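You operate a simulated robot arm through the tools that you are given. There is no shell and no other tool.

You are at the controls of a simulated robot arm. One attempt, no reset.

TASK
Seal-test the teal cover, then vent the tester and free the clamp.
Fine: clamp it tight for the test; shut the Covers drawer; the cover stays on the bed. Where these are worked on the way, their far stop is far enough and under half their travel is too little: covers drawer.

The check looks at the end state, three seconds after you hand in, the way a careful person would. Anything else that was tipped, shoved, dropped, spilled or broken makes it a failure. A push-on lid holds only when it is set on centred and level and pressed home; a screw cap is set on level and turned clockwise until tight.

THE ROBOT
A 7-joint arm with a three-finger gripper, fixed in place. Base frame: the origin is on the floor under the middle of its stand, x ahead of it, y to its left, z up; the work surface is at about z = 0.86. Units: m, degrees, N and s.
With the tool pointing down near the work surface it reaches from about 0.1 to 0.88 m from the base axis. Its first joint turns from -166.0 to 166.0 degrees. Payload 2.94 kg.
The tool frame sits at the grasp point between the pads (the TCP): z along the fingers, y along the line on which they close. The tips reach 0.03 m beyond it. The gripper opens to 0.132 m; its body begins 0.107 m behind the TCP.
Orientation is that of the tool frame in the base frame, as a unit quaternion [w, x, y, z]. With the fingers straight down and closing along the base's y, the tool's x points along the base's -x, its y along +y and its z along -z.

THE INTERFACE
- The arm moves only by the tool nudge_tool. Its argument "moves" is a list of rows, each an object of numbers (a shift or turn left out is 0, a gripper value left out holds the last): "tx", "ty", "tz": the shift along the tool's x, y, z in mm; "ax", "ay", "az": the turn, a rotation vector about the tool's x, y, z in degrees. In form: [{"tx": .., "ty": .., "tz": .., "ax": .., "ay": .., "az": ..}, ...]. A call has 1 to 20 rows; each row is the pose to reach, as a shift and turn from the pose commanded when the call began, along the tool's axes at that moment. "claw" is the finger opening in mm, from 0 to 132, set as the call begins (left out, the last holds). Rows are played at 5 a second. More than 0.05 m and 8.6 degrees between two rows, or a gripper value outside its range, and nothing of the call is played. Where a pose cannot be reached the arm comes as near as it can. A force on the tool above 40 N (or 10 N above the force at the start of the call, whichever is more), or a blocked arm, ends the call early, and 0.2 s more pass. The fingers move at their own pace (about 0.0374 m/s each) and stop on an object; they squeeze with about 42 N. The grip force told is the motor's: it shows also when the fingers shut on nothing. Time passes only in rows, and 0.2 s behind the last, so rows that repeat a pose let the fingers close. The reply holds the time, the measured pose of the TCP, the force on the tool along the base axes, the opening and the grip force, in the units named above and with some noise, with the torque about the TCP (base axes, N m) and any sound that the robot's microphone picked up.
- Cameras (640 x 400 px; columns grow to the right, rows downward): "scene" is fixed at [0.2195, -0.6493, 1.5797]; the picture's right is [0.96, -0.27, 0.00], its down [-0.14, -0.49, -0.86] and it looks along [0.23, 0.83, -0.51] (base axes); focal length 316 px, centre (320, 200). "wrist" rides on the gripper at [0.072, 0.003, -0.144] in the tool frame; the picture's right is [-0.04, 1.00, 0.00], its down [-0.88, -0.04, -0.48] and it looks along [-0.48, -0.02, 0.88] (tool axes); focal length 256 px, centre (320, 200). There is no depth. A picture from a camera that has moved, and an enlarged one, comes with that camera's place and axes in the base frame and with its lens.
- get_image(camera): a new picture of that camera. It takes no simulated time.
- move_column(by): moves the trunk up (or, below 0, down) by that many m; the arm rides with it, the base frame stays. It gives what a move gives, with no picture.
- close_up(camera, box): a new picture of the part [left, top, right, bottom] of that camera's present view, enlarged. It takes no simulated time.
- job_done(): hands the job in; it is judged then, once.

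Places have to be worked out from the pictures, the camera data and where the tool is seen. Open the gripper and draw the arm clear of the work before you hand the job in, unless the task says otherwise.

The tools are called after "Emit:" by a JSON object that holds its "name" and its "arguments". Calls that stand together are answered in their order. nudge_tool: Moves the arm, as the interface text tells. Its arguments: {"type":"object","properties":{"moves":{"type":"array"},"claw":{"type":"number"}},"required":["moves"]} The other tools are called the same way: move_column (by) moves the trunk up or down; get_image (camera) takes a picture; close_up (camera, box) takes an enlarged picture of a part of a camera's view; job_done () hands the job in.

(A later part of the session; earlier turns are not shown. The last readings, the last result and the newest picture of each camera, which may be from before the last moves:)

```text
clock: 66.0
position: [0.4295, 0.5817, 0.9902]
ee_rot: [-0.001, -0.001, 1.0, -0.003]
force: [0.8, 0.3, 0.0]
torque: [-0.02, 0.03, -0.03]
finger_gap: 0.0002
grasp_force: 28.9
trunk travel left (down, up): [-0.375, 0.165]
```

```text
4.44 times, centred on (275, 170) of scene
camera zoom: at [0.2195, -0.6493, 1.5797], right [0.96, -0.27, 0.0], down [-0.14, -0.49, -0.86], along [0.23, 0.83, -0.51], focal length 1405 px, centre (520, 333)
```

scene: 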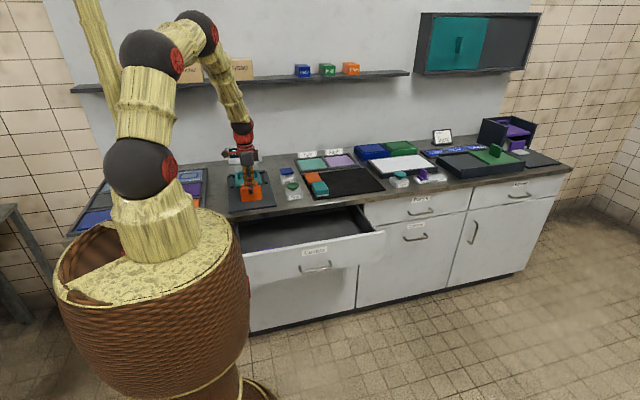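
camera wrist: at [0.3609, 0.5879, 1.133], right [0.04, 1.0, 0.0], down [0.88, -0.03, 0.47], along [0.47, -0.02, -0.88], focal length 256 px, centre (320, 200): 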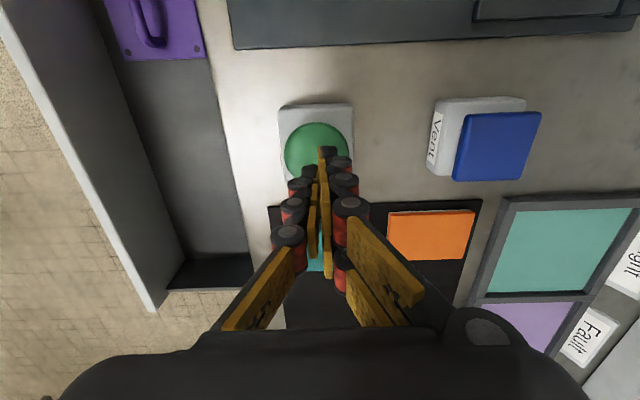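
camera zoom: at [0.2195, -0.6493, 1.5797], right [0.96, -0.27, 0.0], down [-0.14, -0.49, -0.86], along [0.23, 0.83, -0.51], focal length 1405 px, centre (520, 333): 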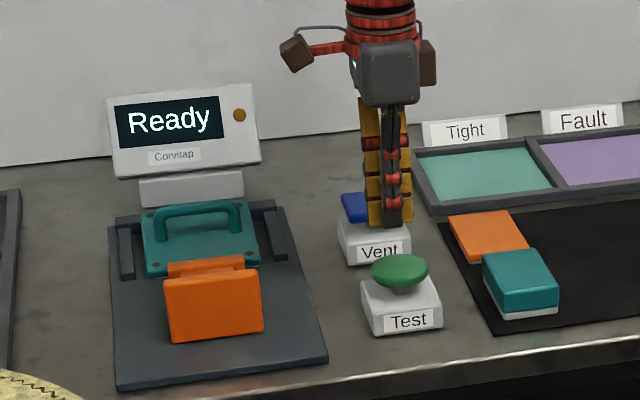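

The display still says "Ready". I wait about two seconds to see whether it reacts.

Emit:
{"name": "nudge_tool", "arguments": {"moves": [{"tz": 0}, {"tz": 0}, {"tz": 0}, {"tz": 0}, {"tz": 0}, {"tz": 0}, {"tz": 0}, {"tz": 0}, {"tz": 0}, {"tz": 0}]}}

Emit:
{"name": "close_up", "arguments": {"camera": "scene", "box": [235, 140, 275, 210]}}

Emit:
{"name": "close_up", "arguments": {"camera": "scene", "box": [225, 160, 285, 210]}}

```text
clock: 68.2
position: [0.4299, 0.5819, 0.9928]
ee_rot: [0.0, -0.001, 1.0, -0.001]
force: [-0.2, -0.2, 0.1]
torque: [0.02, -0.03, 0.02]
finger_gap: 0.0
grasp_force: 28.5
trunk travel left (down, up): [-0.375, 0.165]
```

```text
5.71 times, centred on (255, 175) of scene
camera zoom: at [0.2195, -0.6493, 1.5797], right [0.96, -0.27, 0.0], down [-0.14, -0.49, -0.86], along [0.23, 0.83, -0.51], focal length 1806 px, centre (691, 343)
```

zoom: 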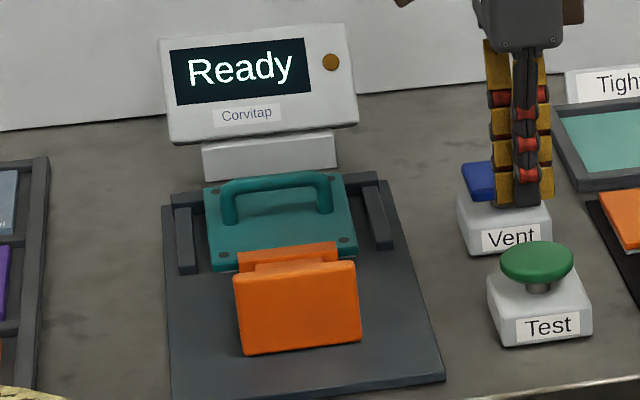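

```text
8.00 times, centred on (255, 185) of scene
camera zoom: at [0.2195, -0.6493, 1.5797], right [0.96, -0.27, 0.0], down [-0.14, -0.49, -0.86], along [0.23, 0.83, -0.51], focal length 2528 px, centre (840, 320)
```

zoom: 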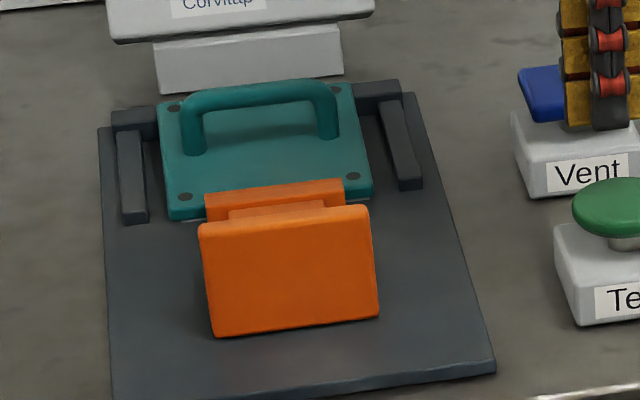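

No reaction: the test did not start, so perhaps the clamp isn't fully tight or the cover isn't seated right. I return to the earlier viewpoint above the bed to measure how the cover and jaw sit now.

Emit:
{"name": "nudge_tool", "arguments": {"claw": 50, "moves": [{"tx": 10, "ty": 10, "tz": -40}, {"tx": 40, "ty": 35, "tz": -70}, {"tx": 70, "ty": 60, "tz": -100}, {"tx": 100, "ty": 90, "tz": -126}, {"tx": 130, "ty": 120, "tz": -126}, {"tx": 155, "ty": 150, "tz": -126}, {"tx": 179, "ty": 180, "tz": -126}, {"tx": 179, "ty": 180, "tz": -126}]}}

Emit:
{"name": "get_image", "arguments": {"camera": "wrist"}}

Emit:
{"name": "close_up", "arguments": {"camera": "wrist", "box": [110, 20, 400, 200]}}

Emit:
{"name": "close_up", "arguments": {"camera": "wrist", "box": [200, 50, 400, 180]}}

```text
clock: 70.0
position: [0.2517, 0.7634, 1.1171]
ee_rot: [-0.001, -0.001, 1.0, -0.001]
force: [-0.5, -0.5, 0.5]
torque: [0.0, -0.02, 0.0]
finger_gap: 0.0501
grasp_force: 0.1
trunk travel left (down, up): [-0.375, 0.165]
```

```text
taken
camera wrist: at [0.1791, 0.7668, 1.2614], right [0.04, 1.0, 0.0], down [0.88, -0.04, 0.47], along [0.47, -0.02, -0.88], focal length 256 px, centre (320, 200)
```

wrist: 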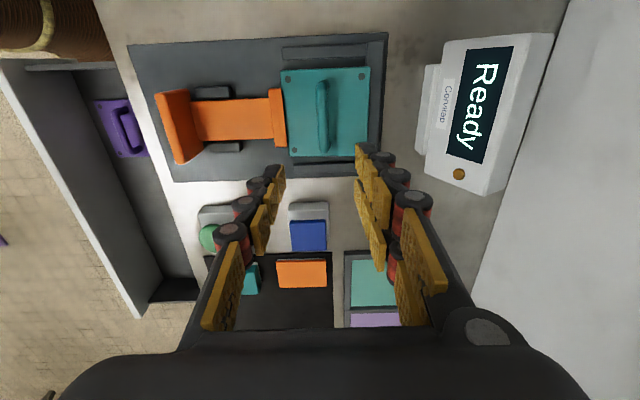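

```text
2.21 times, centred on (255, 110) of wrist
camera zoom: at [0.1791, 0.7668, 1.2614], right [0.04, 1.0, 0.0], down [0.88, -0.04, 0.47], along [0.47, -0.02, -0.88], focal length 565 px, centre (463, 399)
```

zoom: 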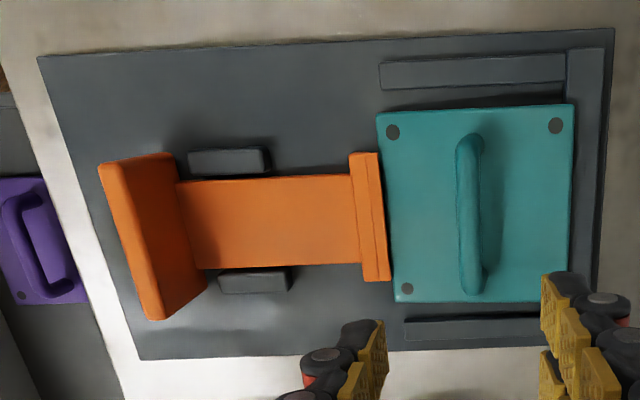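

```text
3.08 times, centred on (300, 115) of wrist
camera zoom: at [0.1791, 0.7668, 1.2614], right [0.04, 1.0, 0.0], down [0.88, -0.04, 0.47], along [0.47, -0.02, -0.88], focal length 788 px, centre (382, 462)
```

zoom: 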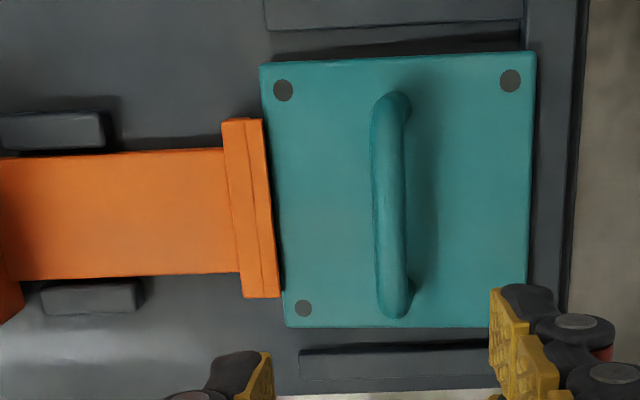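

The jaw only butts against the plate, and the plate's rear edge overlaps the back wall: the wall's front face is at y≈0.823 whereas the plate reaches ≈0.83, so the cover sits tilted on it. I'll pull the clamp back, then reset the cover ~9 mm toward −y. First I go to the clamp handle.

Emit:
{"name": "nudge_tool", "arguments": {"claw": 60, "moves": [{"tx": 1, "ty": -40}, {"tx": 2, "ty": -80}, {"tx": 2, "ty": -120}, {"tx": 2, "ty": -160, "tz": 10}, {"tx": 2, "ty": -189, "tz": 40}, {"tx": 2, "ty": -189, "tz": 80}, {"tx": 2, "ty": -189, "tz": 118}, {"tx": 2, "ty": -189, "tz": 118}]}}

Emit:
{"name": "get_image", "arguments": {"camera": "wrist"}}

Emit:
{"name": "close_up", "arguments": {"camera": "scene", "box": [235, 155, 285, 195]}}

```text
clock: 71.8
position: [0.2475, 0.5717, 0.9984]
ee_rot: [0.0, -0.001, 1.0, -0.002]
force: [-0.4, 0.8, 0.0]
torque: [0.01, 0.01, 0.02]
finger_gap: 0.06
grasp_force: 0.0
trunk travel left (down, up): [-0.375, 0.165]
```

```text
taken
camera wrist: at [0.1742, 0.5768, 1.1433], right [0.04, 1.0, 0.0], down [0.88, -0.03, 0.47], along [0.47, -0.02, -0.88], focal length 256 px, centre (320, 200)
```

wrist: 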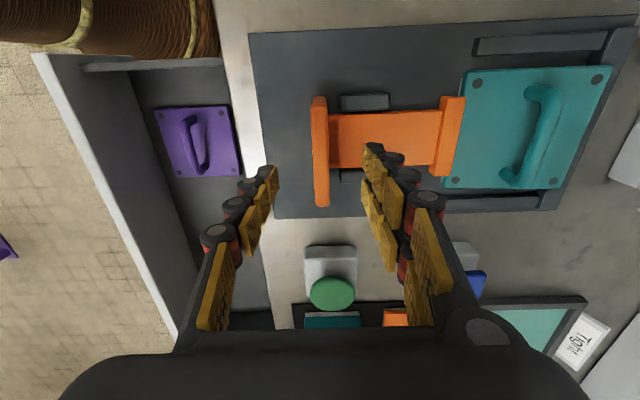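

```text
10.00 times, centred on (260, 175) of scene
camera zoom: at [0.2195, -0.6493, 1.5797], right [0.96, -0.27, 0.0], down [-0.14, -0.49, -0.86], along [0.23, 0.83, -0.51], focal length 3160 px, centre (920, 450)
```

zoom: 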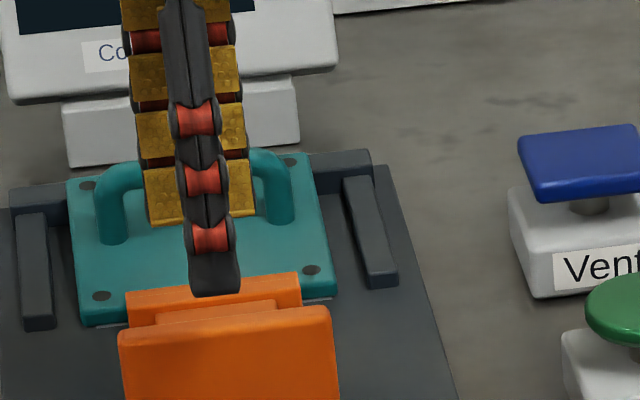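

The handle plate is now at y≈0.567–0.582. I descend over it and grip.

Emit:
{"name": "nudge_tool", "arguments": {"moves": [{"ty": 2, "tz": 15}, {"ty": 2, "tz": 32}, {"ty": 2, "tz": 46}, {"ty": 2, "tz": 56}, {"ty": 2, "tz": 56}]}}

Emit:
{"name": "nudge_tool", "arguments": {"claw": 0, "moves": [{"tz": 0}, {"tz": 0}, {"tz": 0}, {"tz": 0}, {"tz": 0}, {"tz": 0}]}}

```text
clock: 73.0
position: [0.2484, 0.5745, 0.9444]
ee_rot: [-0.001, -0.001, 1.0, -0.002]
force: [0.1, -0.2, 0.1]
torque: [0.03, -0.03, 0.0]
finger_gap: 0.0598
grasp_force: 0.0
trunk travel left (down, up): [-0.375, 0.165]
```

```text
clock: 74.5
position: [0.2485, 0.5747, 0.9433]
ee_rot: [-0.001, -0.002, 1.0, -0.002]
force: [0.9, -9.2, -3.6]
torque: [-0.31, 0.05, -0.13]
finger_gap: 0.0141
grasp_force: 40.4
trunk travel left (down, up): [-0.375, 0.165]
```

Gripped (14 mm). I pull the clamp back toward −y by ~44 mm.

Emit:
{"name": "nudge_tool", "arguments": {"moves": [{"ty": -4}, {"ty": -10}, {"ty": -16}, {"ty": -22}, {"ty": -28}, {"ty": -34}, {"ty": -40}, {"ty": -44}, {"ty": -44}]}}

Emit:
{"name": "get_image", "arguments": {"camera": "wrist"}}

```text
clock: 76.5
position: [0.2479, 0.5294, 0.9443]
ee_rot: [-0.001, -0.001, 1.0, -0.003]
force: [-24.3, 0.4, -16.7]
torque: [0.03, 0.62, -0.15]
finger_gap: 0.0137
grasp_force: 39.9
trunk travel left (down, up): [-0.375, 0.165]
```

```text
taken
camera wrist: at [0.175, 0.5342, 1.0879], right [0.04, 1.0, -0.01], down [0.88, -0.03, 0.48], along [0.47, -0.03, -0.88], focal length 256 px, centre (320, 200)
```

wrist: 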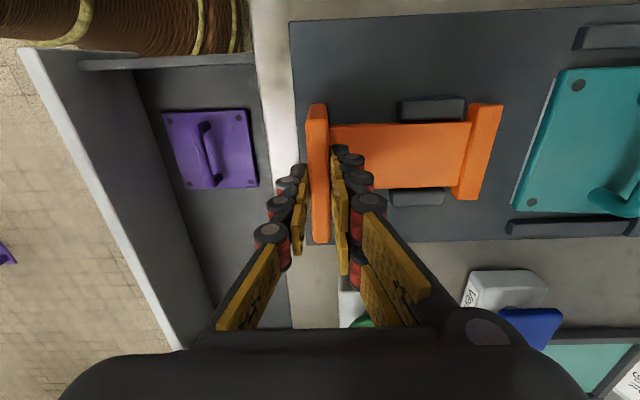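

The clamp is back at its starting place. I release it and rise.

Emit:
{"name": "nudge_tool", "arguments": {"claw": 60, "moves": [{"tz": 0}, {"tz": 0}, {"tz": 0}, {"tz": 0}, {"tz": 0}, {"tz": -15}, {"tz": -45}, {"tz": -85}, {"tz": -125}, {"tz": -165}, {"tz": -165}]}}

Emit:
{"name": "nudge_tool", "arguments": {"claw": 60, "moves": [{"ty": 40}, {"ty": 80}, {"ty": 120}, {"ty": 160}, {"ty": 200}, {"ty": 236}, {"ty": 236}]}}

Emit:
{"name": "get_image", "arguments": {"camera": "wrist"}}

Emit:
{"name": "close_up", "arguments": {"camera": "wrist", "box": [200, 20, 440, 190]}}

Emit:
{"name": "close_up", "arguments": {"camera": "scene", "box": [230, 160, 290, 205]}}

```text
clock: 78.8
position: [0.2487, 0.532, 1.1075]
ee_rot: [0.0, -0.001, 1.0, -0.003]
force: [0.7, 0.4, 0.7]
torque: [0.03, 0.02, -0.02]
finger_gap: 0.0602
grasp_force: 0.1
trunk travel left (down, up): [-0.375, 0.165]
```

```text
clock: 80.5
position: [0.2502, 0.7664, 1.1093]
ee_rot: [-0.001, -0.001, 1.0, -0.002]
force: [0.2, 0.3, 0.0]
torque: [0.01, 0.02, 0.0]
finger_gap: 0.0602
grasp_force: 0.1
trunk travel left (down, up): [-0.375, 0.165]
```

```text
taken
camera wrist: at [0.1762, 0.7699, 1.2538], right [0.04, 1.0, 0.0], down [0.88, -0.03, 0.47], along [0.47, -0.02, -0.88], focal length 256 px, centre (320, 200)
```

wrist: 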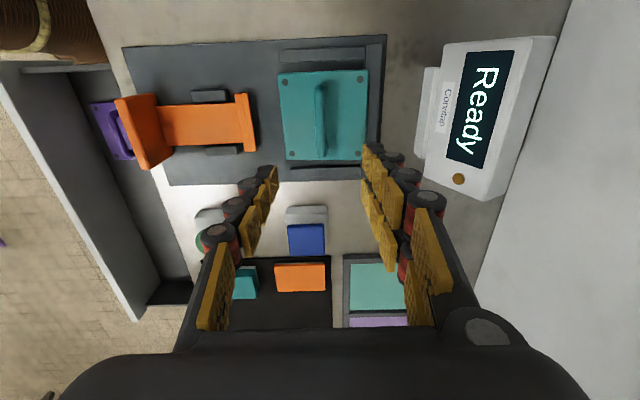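

```text
2.35 times, centred on (320, 105) of wrist
camera zoom: at [0.1762, 0.7699, 1.2538], right [0.04, 1.0, 0.0], down [0.88, -0.03, 0.47], along [0.47, -0.02, -0.88], focal length 602 px, centre (320, 424)
```

zoom: 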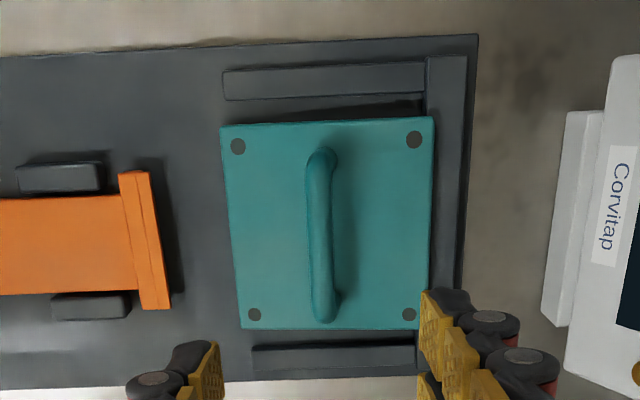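

```text
8.89 times, centred on (260, 182) of scene
camera zoom: at [0.2195, -0.6493, 1.5797], right [0.96, -0.27, 0.0], down [-0.14, -0.49, -0.86], along [0.23, 0.83, -0.51], focal length 2809 px, centre (853, 356)
```

zoom: 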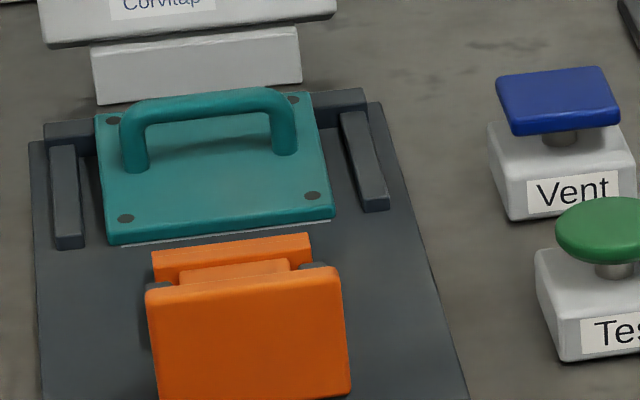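

The cover's bar centre is at y≈0.767, about 4–5 mm too far back, its rear edge riding on the back wall. I descend to re-grip the bar.

Emit:
{"name": "nudge_tool", "arguments": {"claw": 60, "moves": [{"tx": 1, "tz": 40}, {"tx": 1, "tz": 80}, {"tx": 1, "tz": 120}, {"tx": 1, "tz": 150}, {"tx": 1, "tz": 170}, {"tx": 1, "tz": 184}, {"tx": 1, "tz": 184}]}}

Emit:
{"name": "get_image", "arguments": {"camera": "wrist"}}

```text
clock: 82.0
position: [0.2476, 0.7675, 0.925]
ee_rot: [-0.001, 0.0, 1.0, -0.001]
force: [0.0, 1.2, -0.2]
torque: [-0.01, 0.01, 0.03]
finger_gap: 0.0601
grasp_force: 0.0
trunk travel left (down, up): [-0.375, 0.165]
```

```text
taken
camera wrist: at [0.1745, 0.7714, 1.0683], right [0.04, 1.0, 0.0], down [0.88, -0.03, 0.47], along [0.47, -0.02, -0.88], focal length 256 px, centre (320, 200)
```

wrist: 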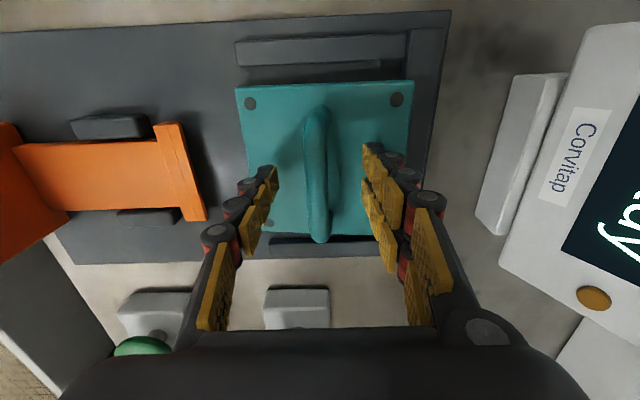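

The bar is centred between the fingers. I close and lift it slightly.

Emit:
{"name": "nudge_tool", "arguments": {"claw": 0, "moves": [{"tz": 1}, {"tz": 2}, {"tz": 2}, {"tz": 2}, {"tz": 2}, {"tz": 2}, {"tz": 2}]}}

Emit:
{"name": "nudge_tool", "arguments": {"moves": [{"tz": -5}, {"tz": -10}, {"tz": -16}, {"tz": -20}, {"tz": -20}]}}

Emit:
{"name": "get_image", "arguments": {"camera": "wrist"}}

Emit:
{"name": "close_up", "arguments": {"camera": "scene", "box": [225, 150, 295, 205]}}

```text
clock: 83.7
position: [0.2492, 0.7668, 0.9227]
ee_rot: [0.0, -0.001, 1.0, -0.003]
force: [0.3, -0.4, 0.4]
torque: [0.0, 0.0, 0.04]
finger_gap: 0.0123
grasp_force: 39.3
trunk travel left (down, up): [-0.375, 0.165]
```

```text
clock: 84.8
position: [0.2482, 0.7672, 0.9423]
ee_rot: [0.0, -0.001, 1.0, -0.002]
force: [-0.3, -0.3, -3.8]
torque: [-0.02, 0.0, 0.01]
finger_gap: 0.0121
grasp_force: 38.6
trunk travel left (down, up): [-0.375, 0.165]
```

```text
taken
camera wrist: at [0.175, 0.7716, 1.0863], right [0.04, 1.0, 0.0], down [0.88, -0.03, 0.47], along [0.47, -0.02, -0.88], focal length 256 px, centre (320, 200)
```

wrist: 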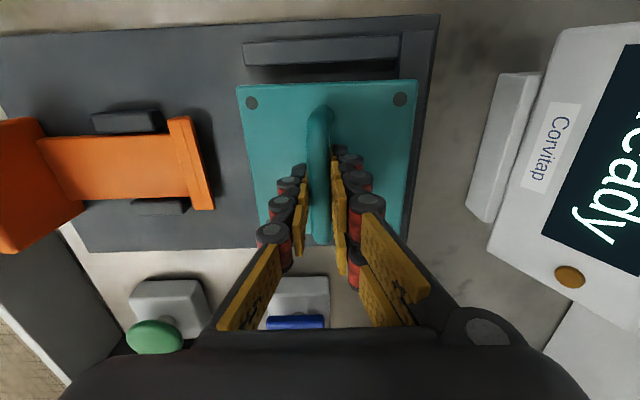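

```text
7.27 times, centred on (260, 178) of scene
camera zoom: at [0.2195, -0.6493, 1.5797], right [0.96, -0.27, 0.0], down [-0.14, -0.49, -0.86], along [0.23, 0.83, -0.51], focal length 2299 px, centre (756, 364)
```

zoom: 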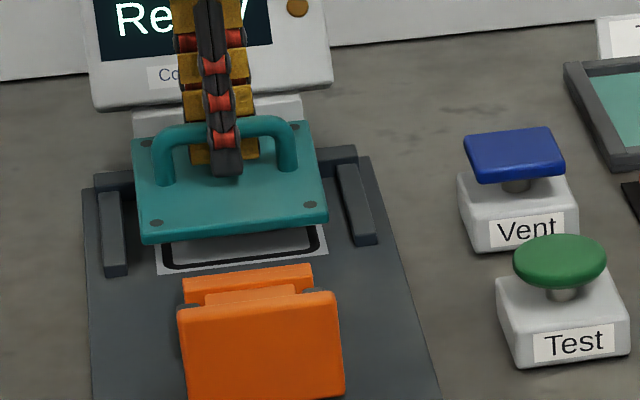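

The cover is held but tilted ~5–6° (rear up) from resting on the wall. I rotate the tool to level it and shift it 8 mm toward −y before lowering.

Emit:
{"name": "nudge_tool", "arguments": {"moves": [{"ty": -2, "tz": -2, "ax": 1.5}, {"ty": -5, "tz": -4, "ax": 3.5}, {"ty": -8, "tz": -4, "ax": 5.5}, {"ty": -8, "tz": -4, "ax": 5.5}]}}

Emit:
{"name": "get_image", "arguments": {"camera": "wrist"}}

Emit:
{"name": "close_up", "arguments": {"camera": "scene", "box": [225, 150, 295, 205]}}

```text
clock: 85.8
position: [0.2472, 0.7598, 0.948]
ee_rot: [-0.001, -0.002, 0.999, -0.05]
force: [0.1, -0.6, -3.5]
torque: [0.01, 0.01, -0.01]
finger_gap: 0.0123
grasp_force: 39.2
trunk travel left (down, up): [-0.375, 0.165]
```

```text
taken
camera wrist: at [0.1744, 0.7767, 1.0893], right [0.04, 0.99, -0.1], down [0.88, 0.01, 0.48], along [0.47, -0.11, -0.87], focal length 256 px, centre (320, 200)
```

wrist: 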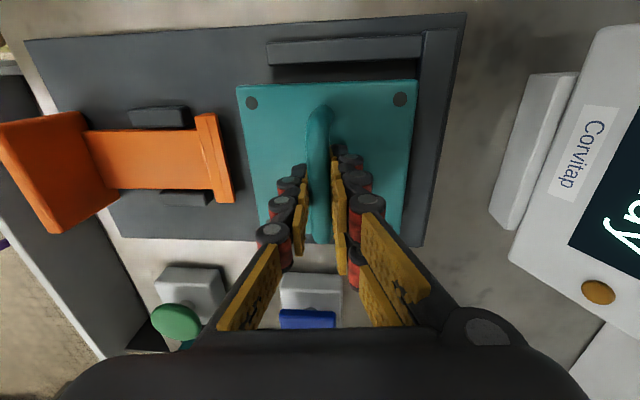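

```text
7.27 times, centred on (260, 178) of scene
camera zoom: at [0.2195, -0.6493, 1.5797], right [0.96, -0.27, 0.0], down [-0.14, -0.49, -0.86], along [0.23, 0.83, -0.51], focal length 2299 px, centre (756, 364)
```

zoom: 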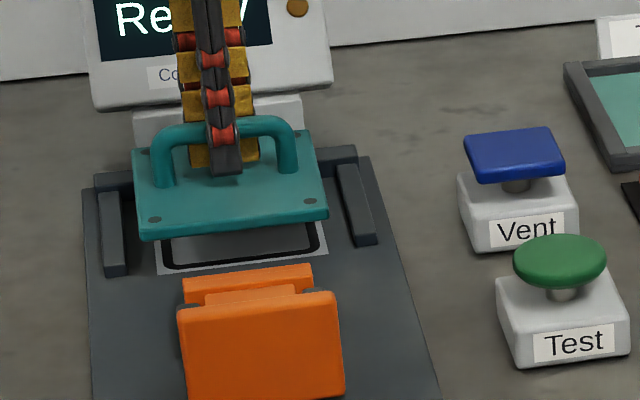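

The plate now looks level. I lower it straight down (compensating for the tool tilt).

Emit:
{"name": "nudge_tool", "arguments": {"moves": [{"ty": 0.6, "tz": 6}, {"ty": 1.2, "tz": 12}, {"ty": 1.8, "tz": 18}, {"ty": 2.2, "tz": 22}, {"ty": 2.2, "tz": 22}]}}

Emit:
{"name": "close_up", "arguments": {"camera": "scene", "box": [225, 150, 295, 205]}}

Emit:
{"name": "close_up", "arguments": {"camera": "wrist", "box": [180, 0, 480, 180]}}

```text
clock: 87.0
position: [0.2471, 0.7589, 0.9231]
ee_rot: [-0.002, 0.0, 0.999, -0.05]
force: [-0.5, 0.1, -4.5]
torque: [0.0, -0.02, -0.01]
finger_gap: 0.0125
grasp_force: 38.7
trunk travel left (down, up): [-0.375, 0.165]
```

```text
7.27 times, centred on (260, 178) of scene
camera zoom: at [0.2195, -0.6493, 1.5797], right [0.96, -0.27, 0.0], down [-0.14, -0.49, -0.86], along [0.23, 0.83, -0.51], focal length 2299 px, centre (756, 364)
```

zoom: 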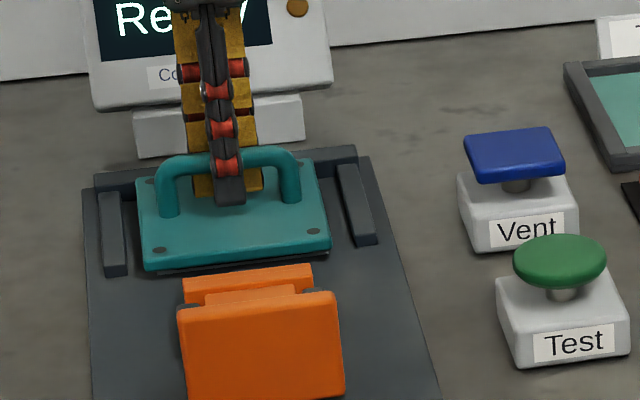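

```text
2.13 times, centred on (330, 90) of wrist
camera zoom: at [0.1744, 0.777, 1.0673], right [0.04, 0.99, -0.1], down [0.88, 0.01, 0.48], along [0.47, -0.11, -0.87], focal length 546 px, centre (299, 435)
```

zoom: 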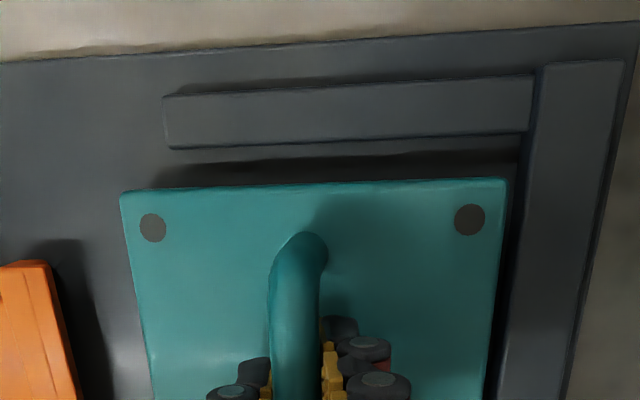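

Now there's a visible gap between the plate's rear edge and the wall, and the plate still hangs a few mm above the pad. I lower the last millimetres.

Emit:
{"name": "nudge_tool", "arguments": {"moves": [{"ty": 0.2, "tz": 2}, {"ty": 0.4, "tz": 4}, {"ty": 0.6, "tz": 6}, {"ty": 0.6, "tz": 6}]}}

Emit:
{"name": "close_up", "arguments": {"camera": "scene", "box": [225, 150, 295, 205]}}

```text
clock: 88.0
position: [0.2477, 0.7585, 0.9176]
ee_rot: [-0.001, -0.002, 0.999, -0.049]
force: [-0.5, 0.0, -4.6]
torque: [0.03, -0.02, 0.0]
finger_gap: 0.0125
grasp_force: 39.3
trunk travel left (down, up): [-0.375, 0.165]
```

```text
7.27 times, centred on (260, 178) of scene
camera zoom: at [0.2195, -0.6493, 1.5797], right [0.96, -0.27, 0.0], down [-0.14, -0.49, -0.86], along [0.23, 0.83, -0.51], focal length 2299 px, centre (756, 364)
```

zoom: 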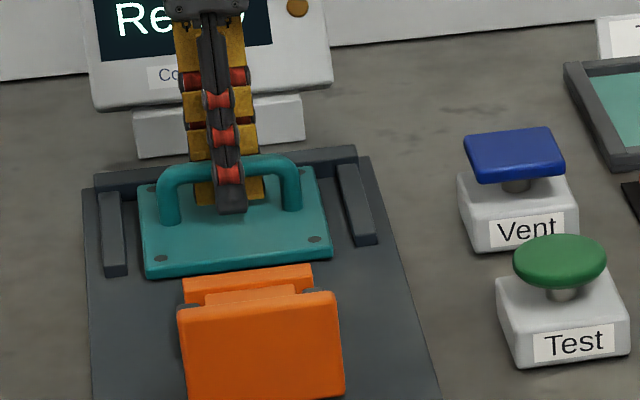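

Still no contact force change; I keep lowering in small steps.

Emit:
{"name": "nudge_tool", "arguments": {"moves": [{"ty": 0.2, "tz": 2}, {"ty": 0.4, "tz": 4}, {"ty": 0.4, "tz": 4}]}}

Emit:
{"name": "close_up", "arguments": {"camera": "scene", "box": [225, 150, 295, 205]}}

```text
clock: 88.8
position: [0.2476, 0.7593, 0.9153]
ee_rot: [-0.002, 0.0, 0.999, -0.049]
force: [0.2, -0.2, 0.1]
torque: [-0.09, 0.31, -0.05]
finger_gap: 0.0125
grasp_force: 39.0
trunk travel left (down, up): [-0.375, 0.165]
```

```text
7.27 times, centred on (260, 178) of scene
camera zoom: at [0.2195, -0.6493, 1.5797], right [0.96, -0.27, 0.0], down [-0.14, -0.49, -0.86], along [0.23, 0.83, -0.51], focal length 2299 px, centre (756, 364)
```

zoom: 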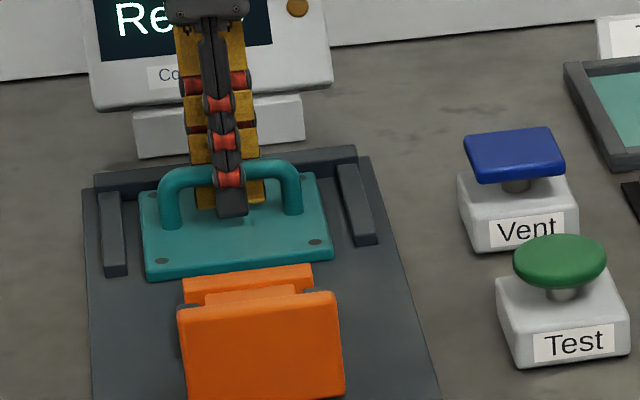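

Contact is made (weight off the tool), and the wall's front face is now visible behind the plate. I press 2 mm more to seat it.

Emit:
{"name": "nudge_tool", "arguments": {"moves": [{"ty": 0.1, "tz": 1}, {"ty": 0.2, "tz": 2}, {"ty": 0.2, "tz": 2}]}}

Emit:
{"name": "close_up", "arguments": {"camera": "wrist", "box": [180, 0, 480, 180]}}

```text
clock: 89.7
position: [0.2489, 0.7606, 0.9157]
ee_rot: [0.0, -0.001, 0.999, -0.048]
force: [-0.4, 2.2, 13.4]
torque: [0.04, 0.57, -0.06]
finger_gap: 0.0127
grasp_force: 39.2
trunk travel left (down, up): [-0.375, 0.165]
```

```text
2.13 times, centred on (330, 90) of wrist
camera zoom: at [0.1747, 0.777, 1.0576], right [0.04, 0.99, -0.1], down [0.88, 0.01, 0.48], along [0.48, -0.1, -0.87], focal length 546 px, centre (299, 435)
```

zoom: 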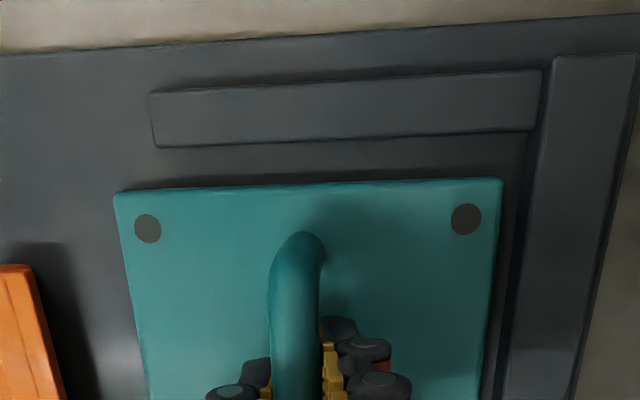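

Seated firmly (~18 N) with the plate flat inside the guides and wall. I release it, rising gently as the fingers open.

Emit:
{"name": "nudge_tool", "arguments": {"claw": 50, "moves": [{"tz": -0.5}, {"ty": -0.2, "tz": -2}, {"ty": -0.3, "tz": -3}, {"ty": -0.5, "tz": -5}, {"ty": -1, "tz": -10}, {"ty": -3, "tz": -30}, {"ty": -6, "tz": -60, "ax": -2}, {"ty": -10, "tz": -100, "ax": -4}, {"ty": -14, "tz": -140, "ax": -5.5}, {"ty": -18, "tz": -185, "ax": -5.5}, {"ty": -18, "tz": -185, "ax": -5.5}]}}

Emit:
{"name": "get_image", "arguments": {"camera": "wrist"}}

Emit:
{"name": "close_up", "arguments": {"camera": "wrist", "box": [200, 20, 440, 190]}}

Emit:
{"name": "close_up", "arguments": {"camera": "scene", "box": [225, 150, 295, 205]}}

```text
clock: 92.0
position: [0.2468, 0.7607, 1.0985]
ee_rot: [-0.001, -0.001, 1.0, -0.003]
force: [-1.0, 0.3, 0.2]
torque: [-0.02, 0.02, 0.01]
finger_gap: 0.05
grasp_force: 0.0
trunk travel left (down, up): [-0.375, 0.165]
```

```text
taken
camera wrist: at [0.1738, 0.7647, 1.2423], right [0.04, 1.0, 0.0], down [0.88, -0.03, 0.47], along [0.47, -0.02, -0.88], focal length 256 px, centre (320, 200)
```

wrist: 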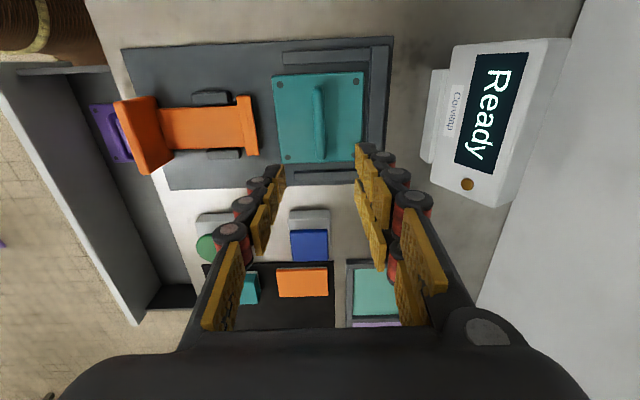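

```text
2.35 times, centred on (320, 105) of wrist
camera zoom: at [0.1738, 0.7647, 1.2423], right [0.04, 1.0, 0.0], down [0.88, -0.03, 0.47], along [0.47, -0.02, -0.88], focal length 602 px, centre (320, 424)
```

zoom: 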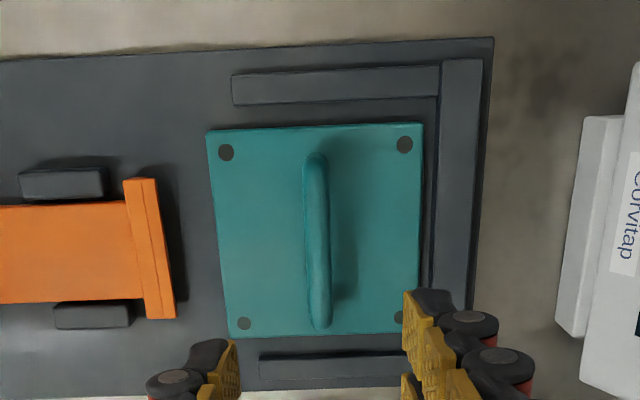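

```text
7.27 times, centred on (260, 178) of scene
camera zoom: at [0.2195, -0.6493, 1.5797], right [0.96, -0.27, 0.0], down [-0.14, -0.49, -0.86], along [0.23, 0.83, -0.51], focal length 2299 px, centre (756, 364)
```

zoom: 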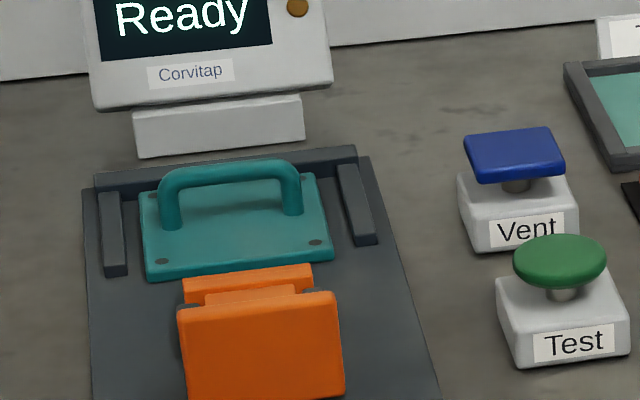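

The cover now lies flat on the pad, ~7 mm short of the back wall, fully covering the seal ring; the clamp will push it home. I go back to the clamp handle.

Emit:
{"name": "nudge_tool", "arguments": {"claw": 60, "moves": [{"tx": 0, "ty": -40}, {"tx": -1, "ty": -80}, {"tx": -2, "ty": -120}, {"tx": -2, "ty": -160}, {"tx": -2, "ty": -200, "tz": 15}, {"tx": -2, "ty": -231, "tz": 40}, {"tx": -2, "ty": -231, "tz": 75}, {"tx": -2, "ty": -231, "tz": 100}, {"tx": -2, "ty": -231, "tz": 100}]}}

Emit:
{"name": "get_image", "arguments": {"camera": "wrist"}}

```text
clock: 94.0
position: [0.2497, 0.5255, 1.0]
ee_rot: [-0.001, 0.0, 1.0, -0.002]
force: [0.2, 0.0, 0.0]
torque: [0.01, 0.0, 0.0]
finger_gap: 0.0601
grasp_force: 0.0
trunk travel left (down, up): [-0.375, 0.165]
```

```text
taken
camera wrist: at [0.1763, 0.5311, 1.1429], right [0.04, 1.0, 0.0], down [0.88, -0.03, 0.47], along [0.47, -0.02, -0.88], focal length 256 px, centre (320, 200)
```

wrist: 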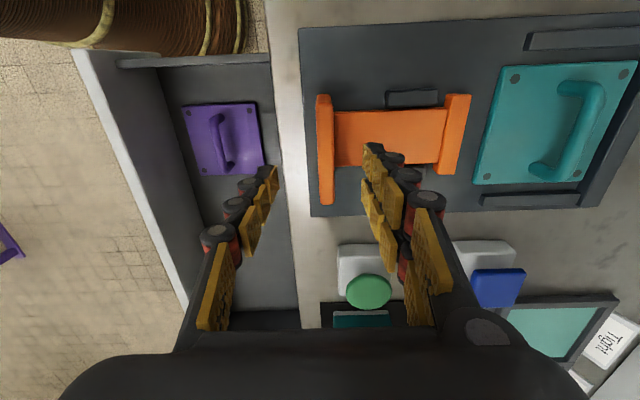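

The handle plate is now at y≈0.525–0.540; I shift 5 mm and descend, then grip.

Emit:
{"name": "nudge_tool", "arguments": {"moves": [{"ty": 5, "tz": 15}, {"ty": 5, "tz": 32}, {"ty": 5, "tz": 46}, {"ty": 5, "tz": 57}, {"ty": 5, "tz": 57}]}}

Emit:
{"name": "nudge_tool", "arguments": {"claw": 0, "moves": [{"tz": 0}, {"tz": 0}, {"tz": 0}, {"tz": 0}, {"tz": 0}, {"tz": 0}]}}

Emit:
{"name": "nudge_tool", "arguments": {"moves": [{"ty": 5}, {"ty": 10}, {"ty": 15}, {"ty": 20}, {"ty": 24}, {"ty": 24}]}}

Emit:
{"name": "get_image", "arguments": {"camera": "wrist"}}

```text
clock: 95.2
position: [0.2502, 0.5321, 0.9418]
ee_rot: [-0.001, -0.001, 1.0, -0.002]
force: [-0.3, -0.4, -0.2]
torque: [-0.01, -0.04, 0.03]
finger_gap: 0.0598
grasp_force: 0.0
trunk travel left (down, up): [-0.375, 0.165]
```

```text
clock: 96.7
position: [0.2497, 0.5322, 0.9421]
ee_rot: [-0.001, -0.001, 1.0, -0.002]
force: [-0.9, -1.6, -1.1]
torque: [-0.1, 0.25, -0.15]
finger_gap: 0.0136
grasp_force: 39.9
trunk travel left (down, up): [-0.375, 0.165]
```

```text
clock: 98.0
position: [0.2515, 0.5562, 0.9418]
ee_rot: [-0.001, -0.001, 1.0, -0.002]
force: [2.9, -2.6, -4.2]
torque: [-0.07, 0.13, -0.2]
finger_gap: 0.0133
grasp_force: 39.8
trunk travel left (down, up): [-0.375, 0.165]
```

```text
taken
camera wrist: at [0.1771, 0.5604, 1.0857], right [0.04, 1.0, 0.0], down [0.88, -0.04, 0.47], along [0.47, -0.02, -0.88], focal length 256 px, centre (320, 200)
```

wrist: 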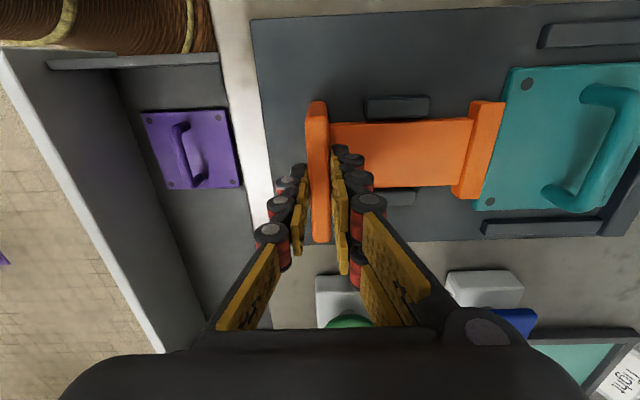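

The clamp is sliding. I continue in 2 mm steps until it meets the cover and stops firmly.

Emit:
{"name": "nudge_tool", "arguments": {"moves": [{"ty": 2}, {"ty": 4}, {"ty": 6}, {"ty": 8}, {"ty": 10}, {"ty": 12}, {"ty": 12}]}}

Emit:
{"name": "close_up", "arguments": {"camera": "wrist", "box": [400, 60, 640, 240]}}

```text
clock: 99.7
position: [0.2502, 0.5672, 0.942]
ee_rot: [-0.001, -0.001, 1.0, -0.003]
force: [-2.6, -2.6, -3.6]
torque: [-0.13, 0.37, -0.16]
finger_gap: 0.0137
grasp_force: 39.4
trunk travel left (down, up): [-0.375, 0.165]
```

```text
2.22 times, centred on (520, 150) of wrist
camera zoom: at [0.1772, 0.572, 1.0858], right [0.04, 1.0, 0.0], down [0.88, -0.03, 0.47], along [0.47, -0.02, -0.88], focal length 569 px, centre (-124, 311)
```

zoom: 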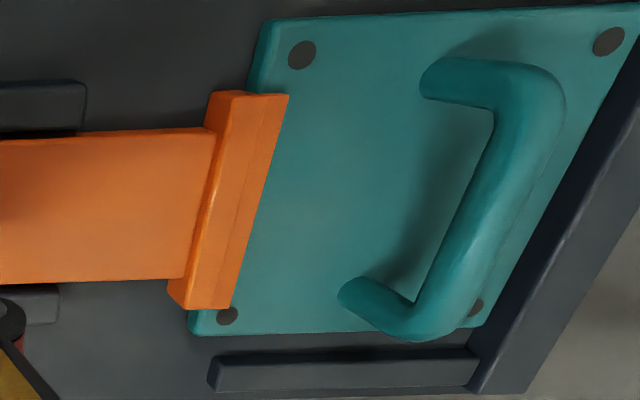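

The jaw's lip is now riding over the plate's front edge. I continue to the end of travel.

Emit:
{"name": "nudge_tool", "arguments": {"moves": [{"ty": 2}, {"ty": 4}, {"ty": 6}, {"ty": 8}, {"ty": 10}, {"ty": 10}]}}

Emit:
{"name": "close_up", "arguments": {"camera": "wrist", "box": [400, 60, 640, 240]}}

Emit:
{"name": "close_up", "arguments": {"camera": "scene", "box": [215, 135, 305, 210]}}

```text
clock: 101.0
position: [0.2506, 0.5729, 0.9421]
ee_rot: [-0.001, -0.001, 1.0, -0.004]
force: [-1.8, -32.9, 1.2]
torque: [-0.95, -0.23, -0.06]
finger_gap: 0.0137
grasp_force: 39.9
trunk travel left (down, up): [-0.375, 0.165]
```

```text
2.22 times, centred on (520, 150) of wrist
camera zoom: at [0.1775, 0.5788, 1.0859], right [0.04, 1.0, -0.01], down [0.88, -0.03, 0.47], along [0.47, -0.03, -0.88], focal length 569 px, centre (-124, 311)
```

zoom: 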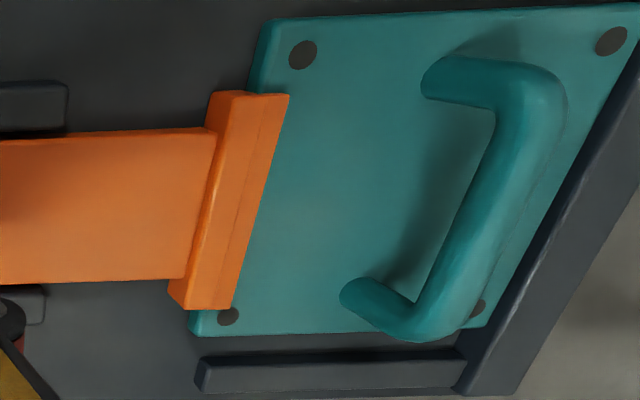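

```text
5.33 times, centred on (260, 172) of scene
camera zoom: at [0.2195, -0.6493, 1.5797], right [0.96, -0.27, 0.0], down [-0.14, -0.49, -0.86], along [0.23, 0.83, -0.51], focal length 1686 px, centre (640, 347)
```

zoom: 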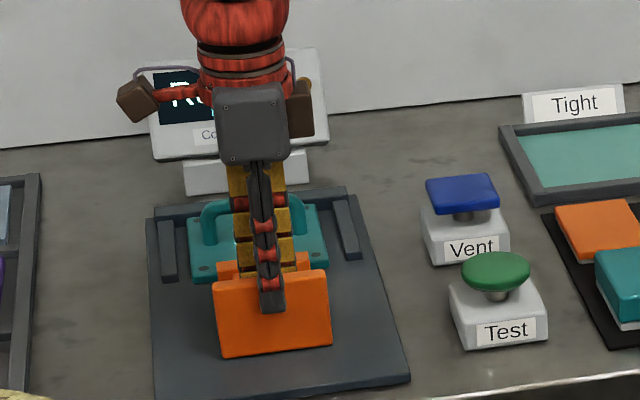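

The jaw pushed the cover the last ~6 mm against the back wall and now holds it with its lip; resistance 33 N at the end. I push 2 mm more to make sure it's tight, then release.

Emit:
{"name": "nudge_tool", "arguments": {"moves": [{"ty": 1}, {"ty": 2}, {"ty": 2}]}}

Emit:
{"name": "nudge_tool", "arguments": {"claw": 50, "moves": [{"tz": 0}, {"tz": 0}, {"tz": 0}, {"tz": 0}, {"tz": -10}, {"tz": -40}, {"tz": -80}, {"tz": -120}, {"tz": -160}, {"tz": -160}]}}

Emit:
{"name": "get_image", "arguments": {"camera": "wrist"}}

Emit:
{"name": "close_up", "arguments": {"camera": "scene", "box": [225, 140, 295, 205]}}

```text
clock: 101.8
position: [0.2504, 0.575, 0.9415]
ee_rot: [-0.002, -0.001, 1.0, -0.007]
force: [6.1, -18.2, 14.8]
torque: [-0.52, -0.68, -0.17]
finger_gap: 0.0139
grasp_force: 40.1
trunk travel left (down, up): [-0.375, 0.165]
stopped in row 3: the force on the tool passed its limit at 43 N (the readings are from after the stop); the commanded pose is now the measured one
```

```text
clock: 104.0
position: [0.2503, 0.579, 1.098]
ee_rot: [-0.001, -0.001, 1.0, -0.006]
force: [-1.3, -0.4, 0.8]
torque: [0.02, 0.02, -0.03]
finger_gap: 0.05
grasp_force: 0.0
trunk travel left (down, up): [-0.375, 0.165]
```

```text
taken
camera wrist: at [0.1773, 0.5843, 1.2423], right [0.04, 1.0, -0.01], down [0.88, -0.03, 0.47], along [0.47, -0.03, -0.88], focal length 256 px, centre (320, 200)
```

wrist: 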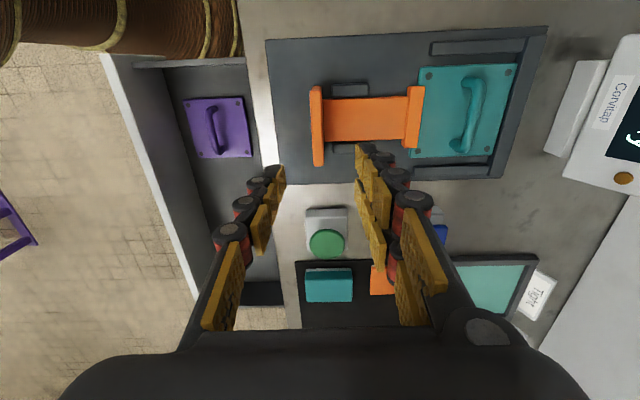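

```text
6.15 times, centred on (260, 172) of scene
camera zoom: at [0.2195, -0.6493, 1.5797], right [0.96, -0.27, 0.0], down [-0.14, -0.49, -0.86], along [0.23, 0.83, -0.51], focal length 1945 px, centre (689, 369)
```

zoom: 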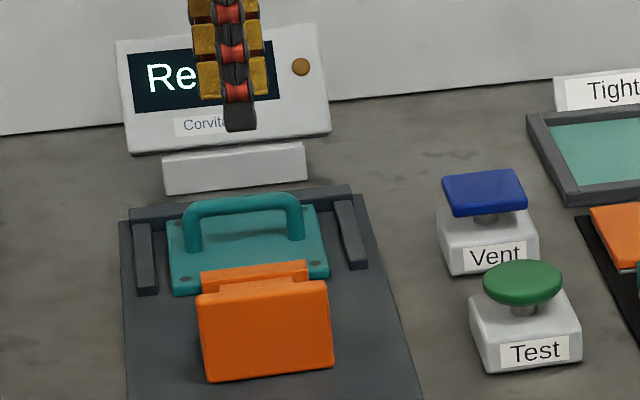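

The jaw now clearly overlaps the cover's front edge. I go to the Test button with closed fingers.

Emit:
{"name": "nudge_tool", "arguments": {"claw": 0, "moves": [{"tx": -40, "ty": 1}, {"tx": -80, "ty": 2}, {"tx": -120, "ty": 3}, {"tx": -155, "ty": 3, "tz": 20}, {"tx": -181, "ty": 3, "tz": 50}, {"tx": -181, "ty": 3, "tz": 85}, {"tx": -181, "ty": 3, "tz": 108}, {"tx": -181, "ty": 3, "tz": 108}]}}

Emit:
{"name": "nudge_tool", "arguments": {"moves": [{"tz": 15}, {"tz": 30}, {"tz": 40}, {"tz": 47}, {"tz": 52}, {"tz": 56}, {"tz": 58}]}}

Emit:
{"name": "close_up", "arguments": {"camera": "scene", "box": [225, 125, 325, 215]}}

```text
clock: 105.8
position: [0.4321, 0.5814, 0.9915]
ee_rot: [-0.002, -0.002, 1.0, -0.006]
force: [0.4, 0.4, -0.3]
torque: [0.02, 0.01, 0.03]
finger_gap: 0.0
grasp_force: 29.1
trunk travel left (down, up): [-0.375, 0.165]
```

```text
clock: 107.4
position: [0.4311, 0.5802, 0.9335]
ee_rot: [-0.001, -0.001, 1.0, -0.006]
force: [0.4, 3.1, 3.6]
torque: [0.08, -0.06, 0.02]
finger_gap: 0.0
grasp_force: 28.7
trunk travel left (down, up): [-0.375, 0.165]
heard: click
```

```text
4.44 times, centred on (275, 170) of scene
camera zoom: at [0.2195, -0.6493, 1.5797], right [0.96, -0.27, 0.0], down [-0.14, -0.49, -0.86], along [0.23, 0.83, -0.51], focal length 1405 px, centre (520, 333)
```

zoom: 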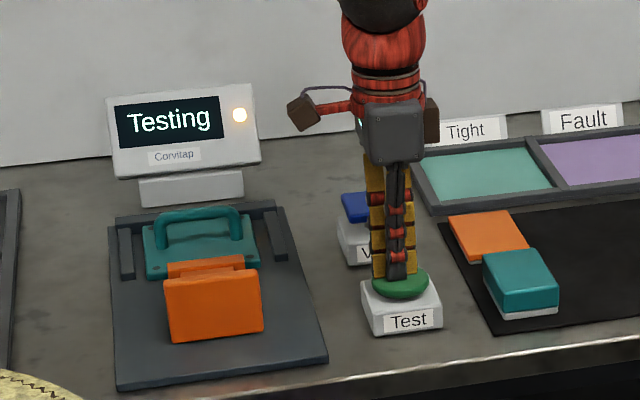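

The display shows "Testing" and the lamp is lit. I rise off the button and wait for the result.

Emit:
{"name": "nudge_tool", "arguments": {"moves": [{"tz": -10}, {"tz": -30}, {"tz": -60}, {"tz": -60}, {"tz": -60}, {"tz": -60}, {"tz": -60}, {"tz": -60}, {"tz": -60}, {"tz": -60}]}}

Emit:
{"name": "close_up", "arguments": {"camera": "scene", "box": [225, 125, 325, 215]}}

```text
clock: 109.6
position: [0.4298, 0.58, 0.992]
ee_rot: [-0.002, -0.001, 1.0, -0.006]
force: [-0.8, -0.2, -0.3]
torque: [0.0, 0.04, -0.02]
finger_gap: 0.0001
grasp_force: 28.7
trunk travel left (down, up): [-0.375, 0.165]
```

```text
4.44 times, centred on (275, 170) of scene
camera zoom: at [0.2195, -0.6493, 1.5797], right [0.96, -0.27, 0.0], down [-0.14, -0.49, -0.86], along [0.23, 0.83, -0.51], focal length 1405 px, centre (520, 333)
```

zoom: 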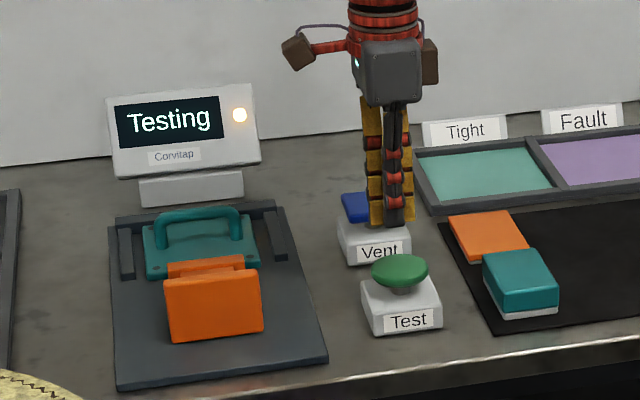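

Still "Testing". I wait more, holding still.

Emit:
{"name": "nudge_tool", "arguments": {"moves": [{"tz": 0}, {"tz": 0}, {"tz": 0}, {"tz": 0}, {"tz": 0}, {"tz": 0}, {"tz": 0}, {"tz": 0}, {"tz": 0}, {"tz": 0}, {"tz": 0}, {"tz": 0}, {"tz": 0}, {"tz": 0}, {"tz": 0}]}}

Emit:
{"name": "close_up", "arguments": {"camera": "scene", "box": [225, 125, 325, 215]}}

```text
clock: 112.8
position: [0.4311, 0.5802, 0.9919]
ee_rot: [-0.002, 0.0, 1.0, -0.007]
force: [0.3, 0.0, 0.9]
torque: [-0.01, 0.0, 0.0]
finger_gap: 0.0
grasp_force: 28.5
trunk travel left (down, up): [-0.375, 0.165]
```

```text
4.44 times, centred on (275, 170) of scene
camera zoom: at [0.2195, -0.6493, 1.5797], right [0.96, -0.27, 0.0], down [-0.14, -0.49, -0.86], along [0.23, 0.83, -0.51], focal length 1405 px, centre (520, 333)
```

zoom: 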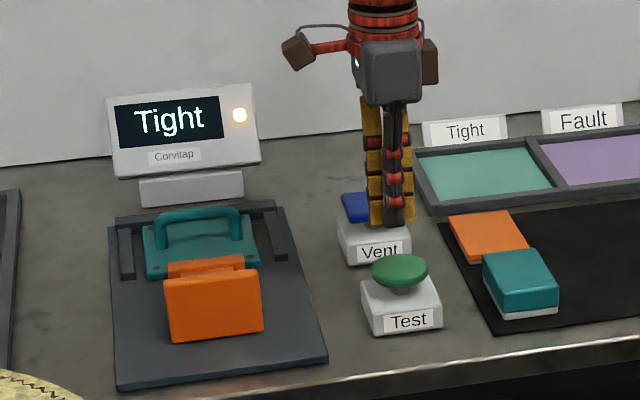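

Result: "Tight". Now I vent: the blue Vent cap centre is at ≈(0.4325, 0.738), z≈0.916; I move above it.

Emit:
{"name": "nudge_tool", "arguments": {"moves": [{"tz": -10, "ty": 20}, {"tz": -15, "ty": 60}, {"tz": -15, "ty": 100}, {"tz": -15, "ty": 140}, {"tz": -10, "ty": 158}, {"tz": 0, "ty": 158}, {"tz": 0, "ty": 158}]}}

Emit:
{"name": "get_image", "arguments": {"camera": "wrist"}}

Emit:
{"name": "close_up", "arguments": {"camera": "scene", "box": [225, 125, 325, 215]}}

```text
clock: 114.4
position: [0.4301, 0.7401, 0.9907]
ee_rot: [-0.002, -0.001, 1.0, -0.006]
force: [0.0, 0.9, -0.7]
torque: [0.0, 0.01, 0.01]
finger_gap: 0.0
grasp_force: 28.4
trunk travel left (down, up): [-0.375, 0.165]
```

```text
taken
camera wrist: at [0.357, 0.7454, 1.1344], right [0.04, 1.0, -0.01], down [0.88, -0.03, 0.47], along [0.47, -0.03, -0.88], focal length 256 px, centre (320, 200)
```

wrist: 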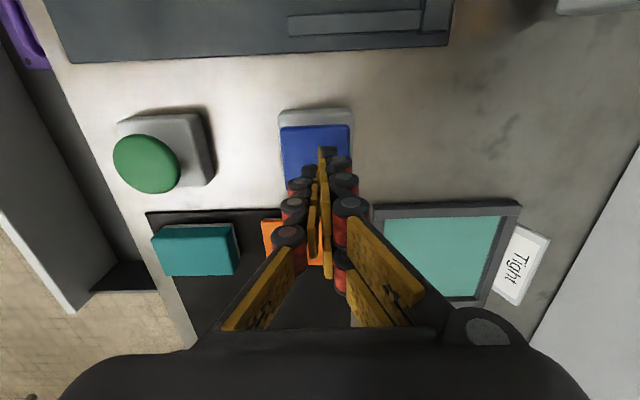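

```text
4.44 times, centred on (275, 170) of scene
camera zoom: at [0.2195, -0.6493, 1.5797], right [0.96, -0.27, 0.0], down [-0.14, -0.49, -0.86], along [0.23, 0.83, -0.51], focal length 1405 px, centre (520, 333)
```

zoom: 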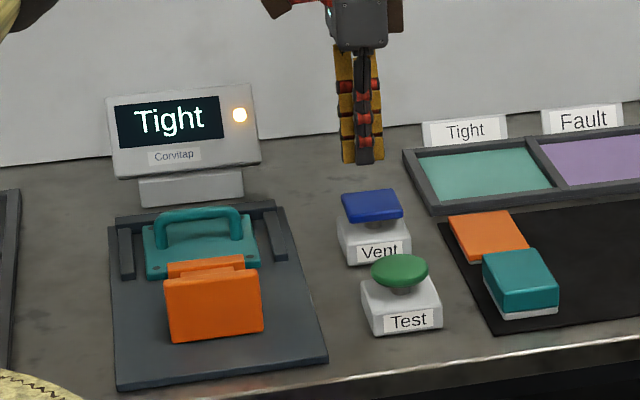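

The fingers are above the blue cap. I press Vent the same way.

Emit:
{"name": "nudge_tool", "arguments": {"moves": [{"tz": 15}, {"tz": 30}, {"tz": 40}, {"tz": 47}, {"tz": 52}, {"tz": 56}, {"tz": 58}]}}

Emit:
{"name": "close_up", "arguments": {"camera": "scene", "box": [225, 125, 325, 215]}}

```text
clock: 116.0
position: [0.4298, 0.7386, 0.9334]
ee_rot: [-0.002, 0.0, 1.0, -0.007]
force: [-0.8, 1.4, 4.5]
torque: [0.08, -0.01, -0.01]
finger_gap: 0.0001
grasp_force: 28.8
trunk travel left (down, up): [-0.375, 0.165]
heard: click
```

```text
4.44 times, centred on (275, 170) of scene
camera zoom: at [0.2195, -0.6493, 1.5797], right [0.96, -0.27, 0.0], down [-0.14, -0.49, -0.86], along [0.23, 0.83, -0.51], focal length 1405 px, centre (520, 333)
```

zoom: 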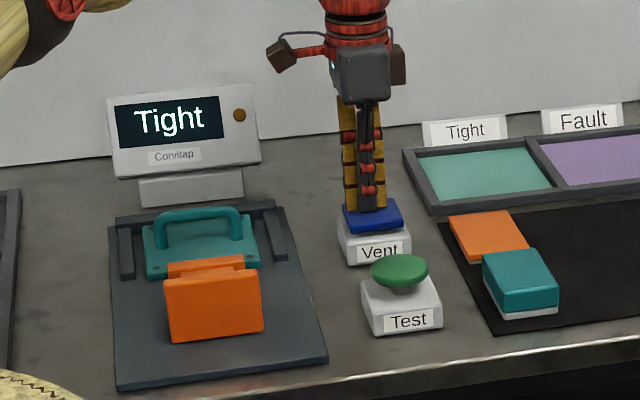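

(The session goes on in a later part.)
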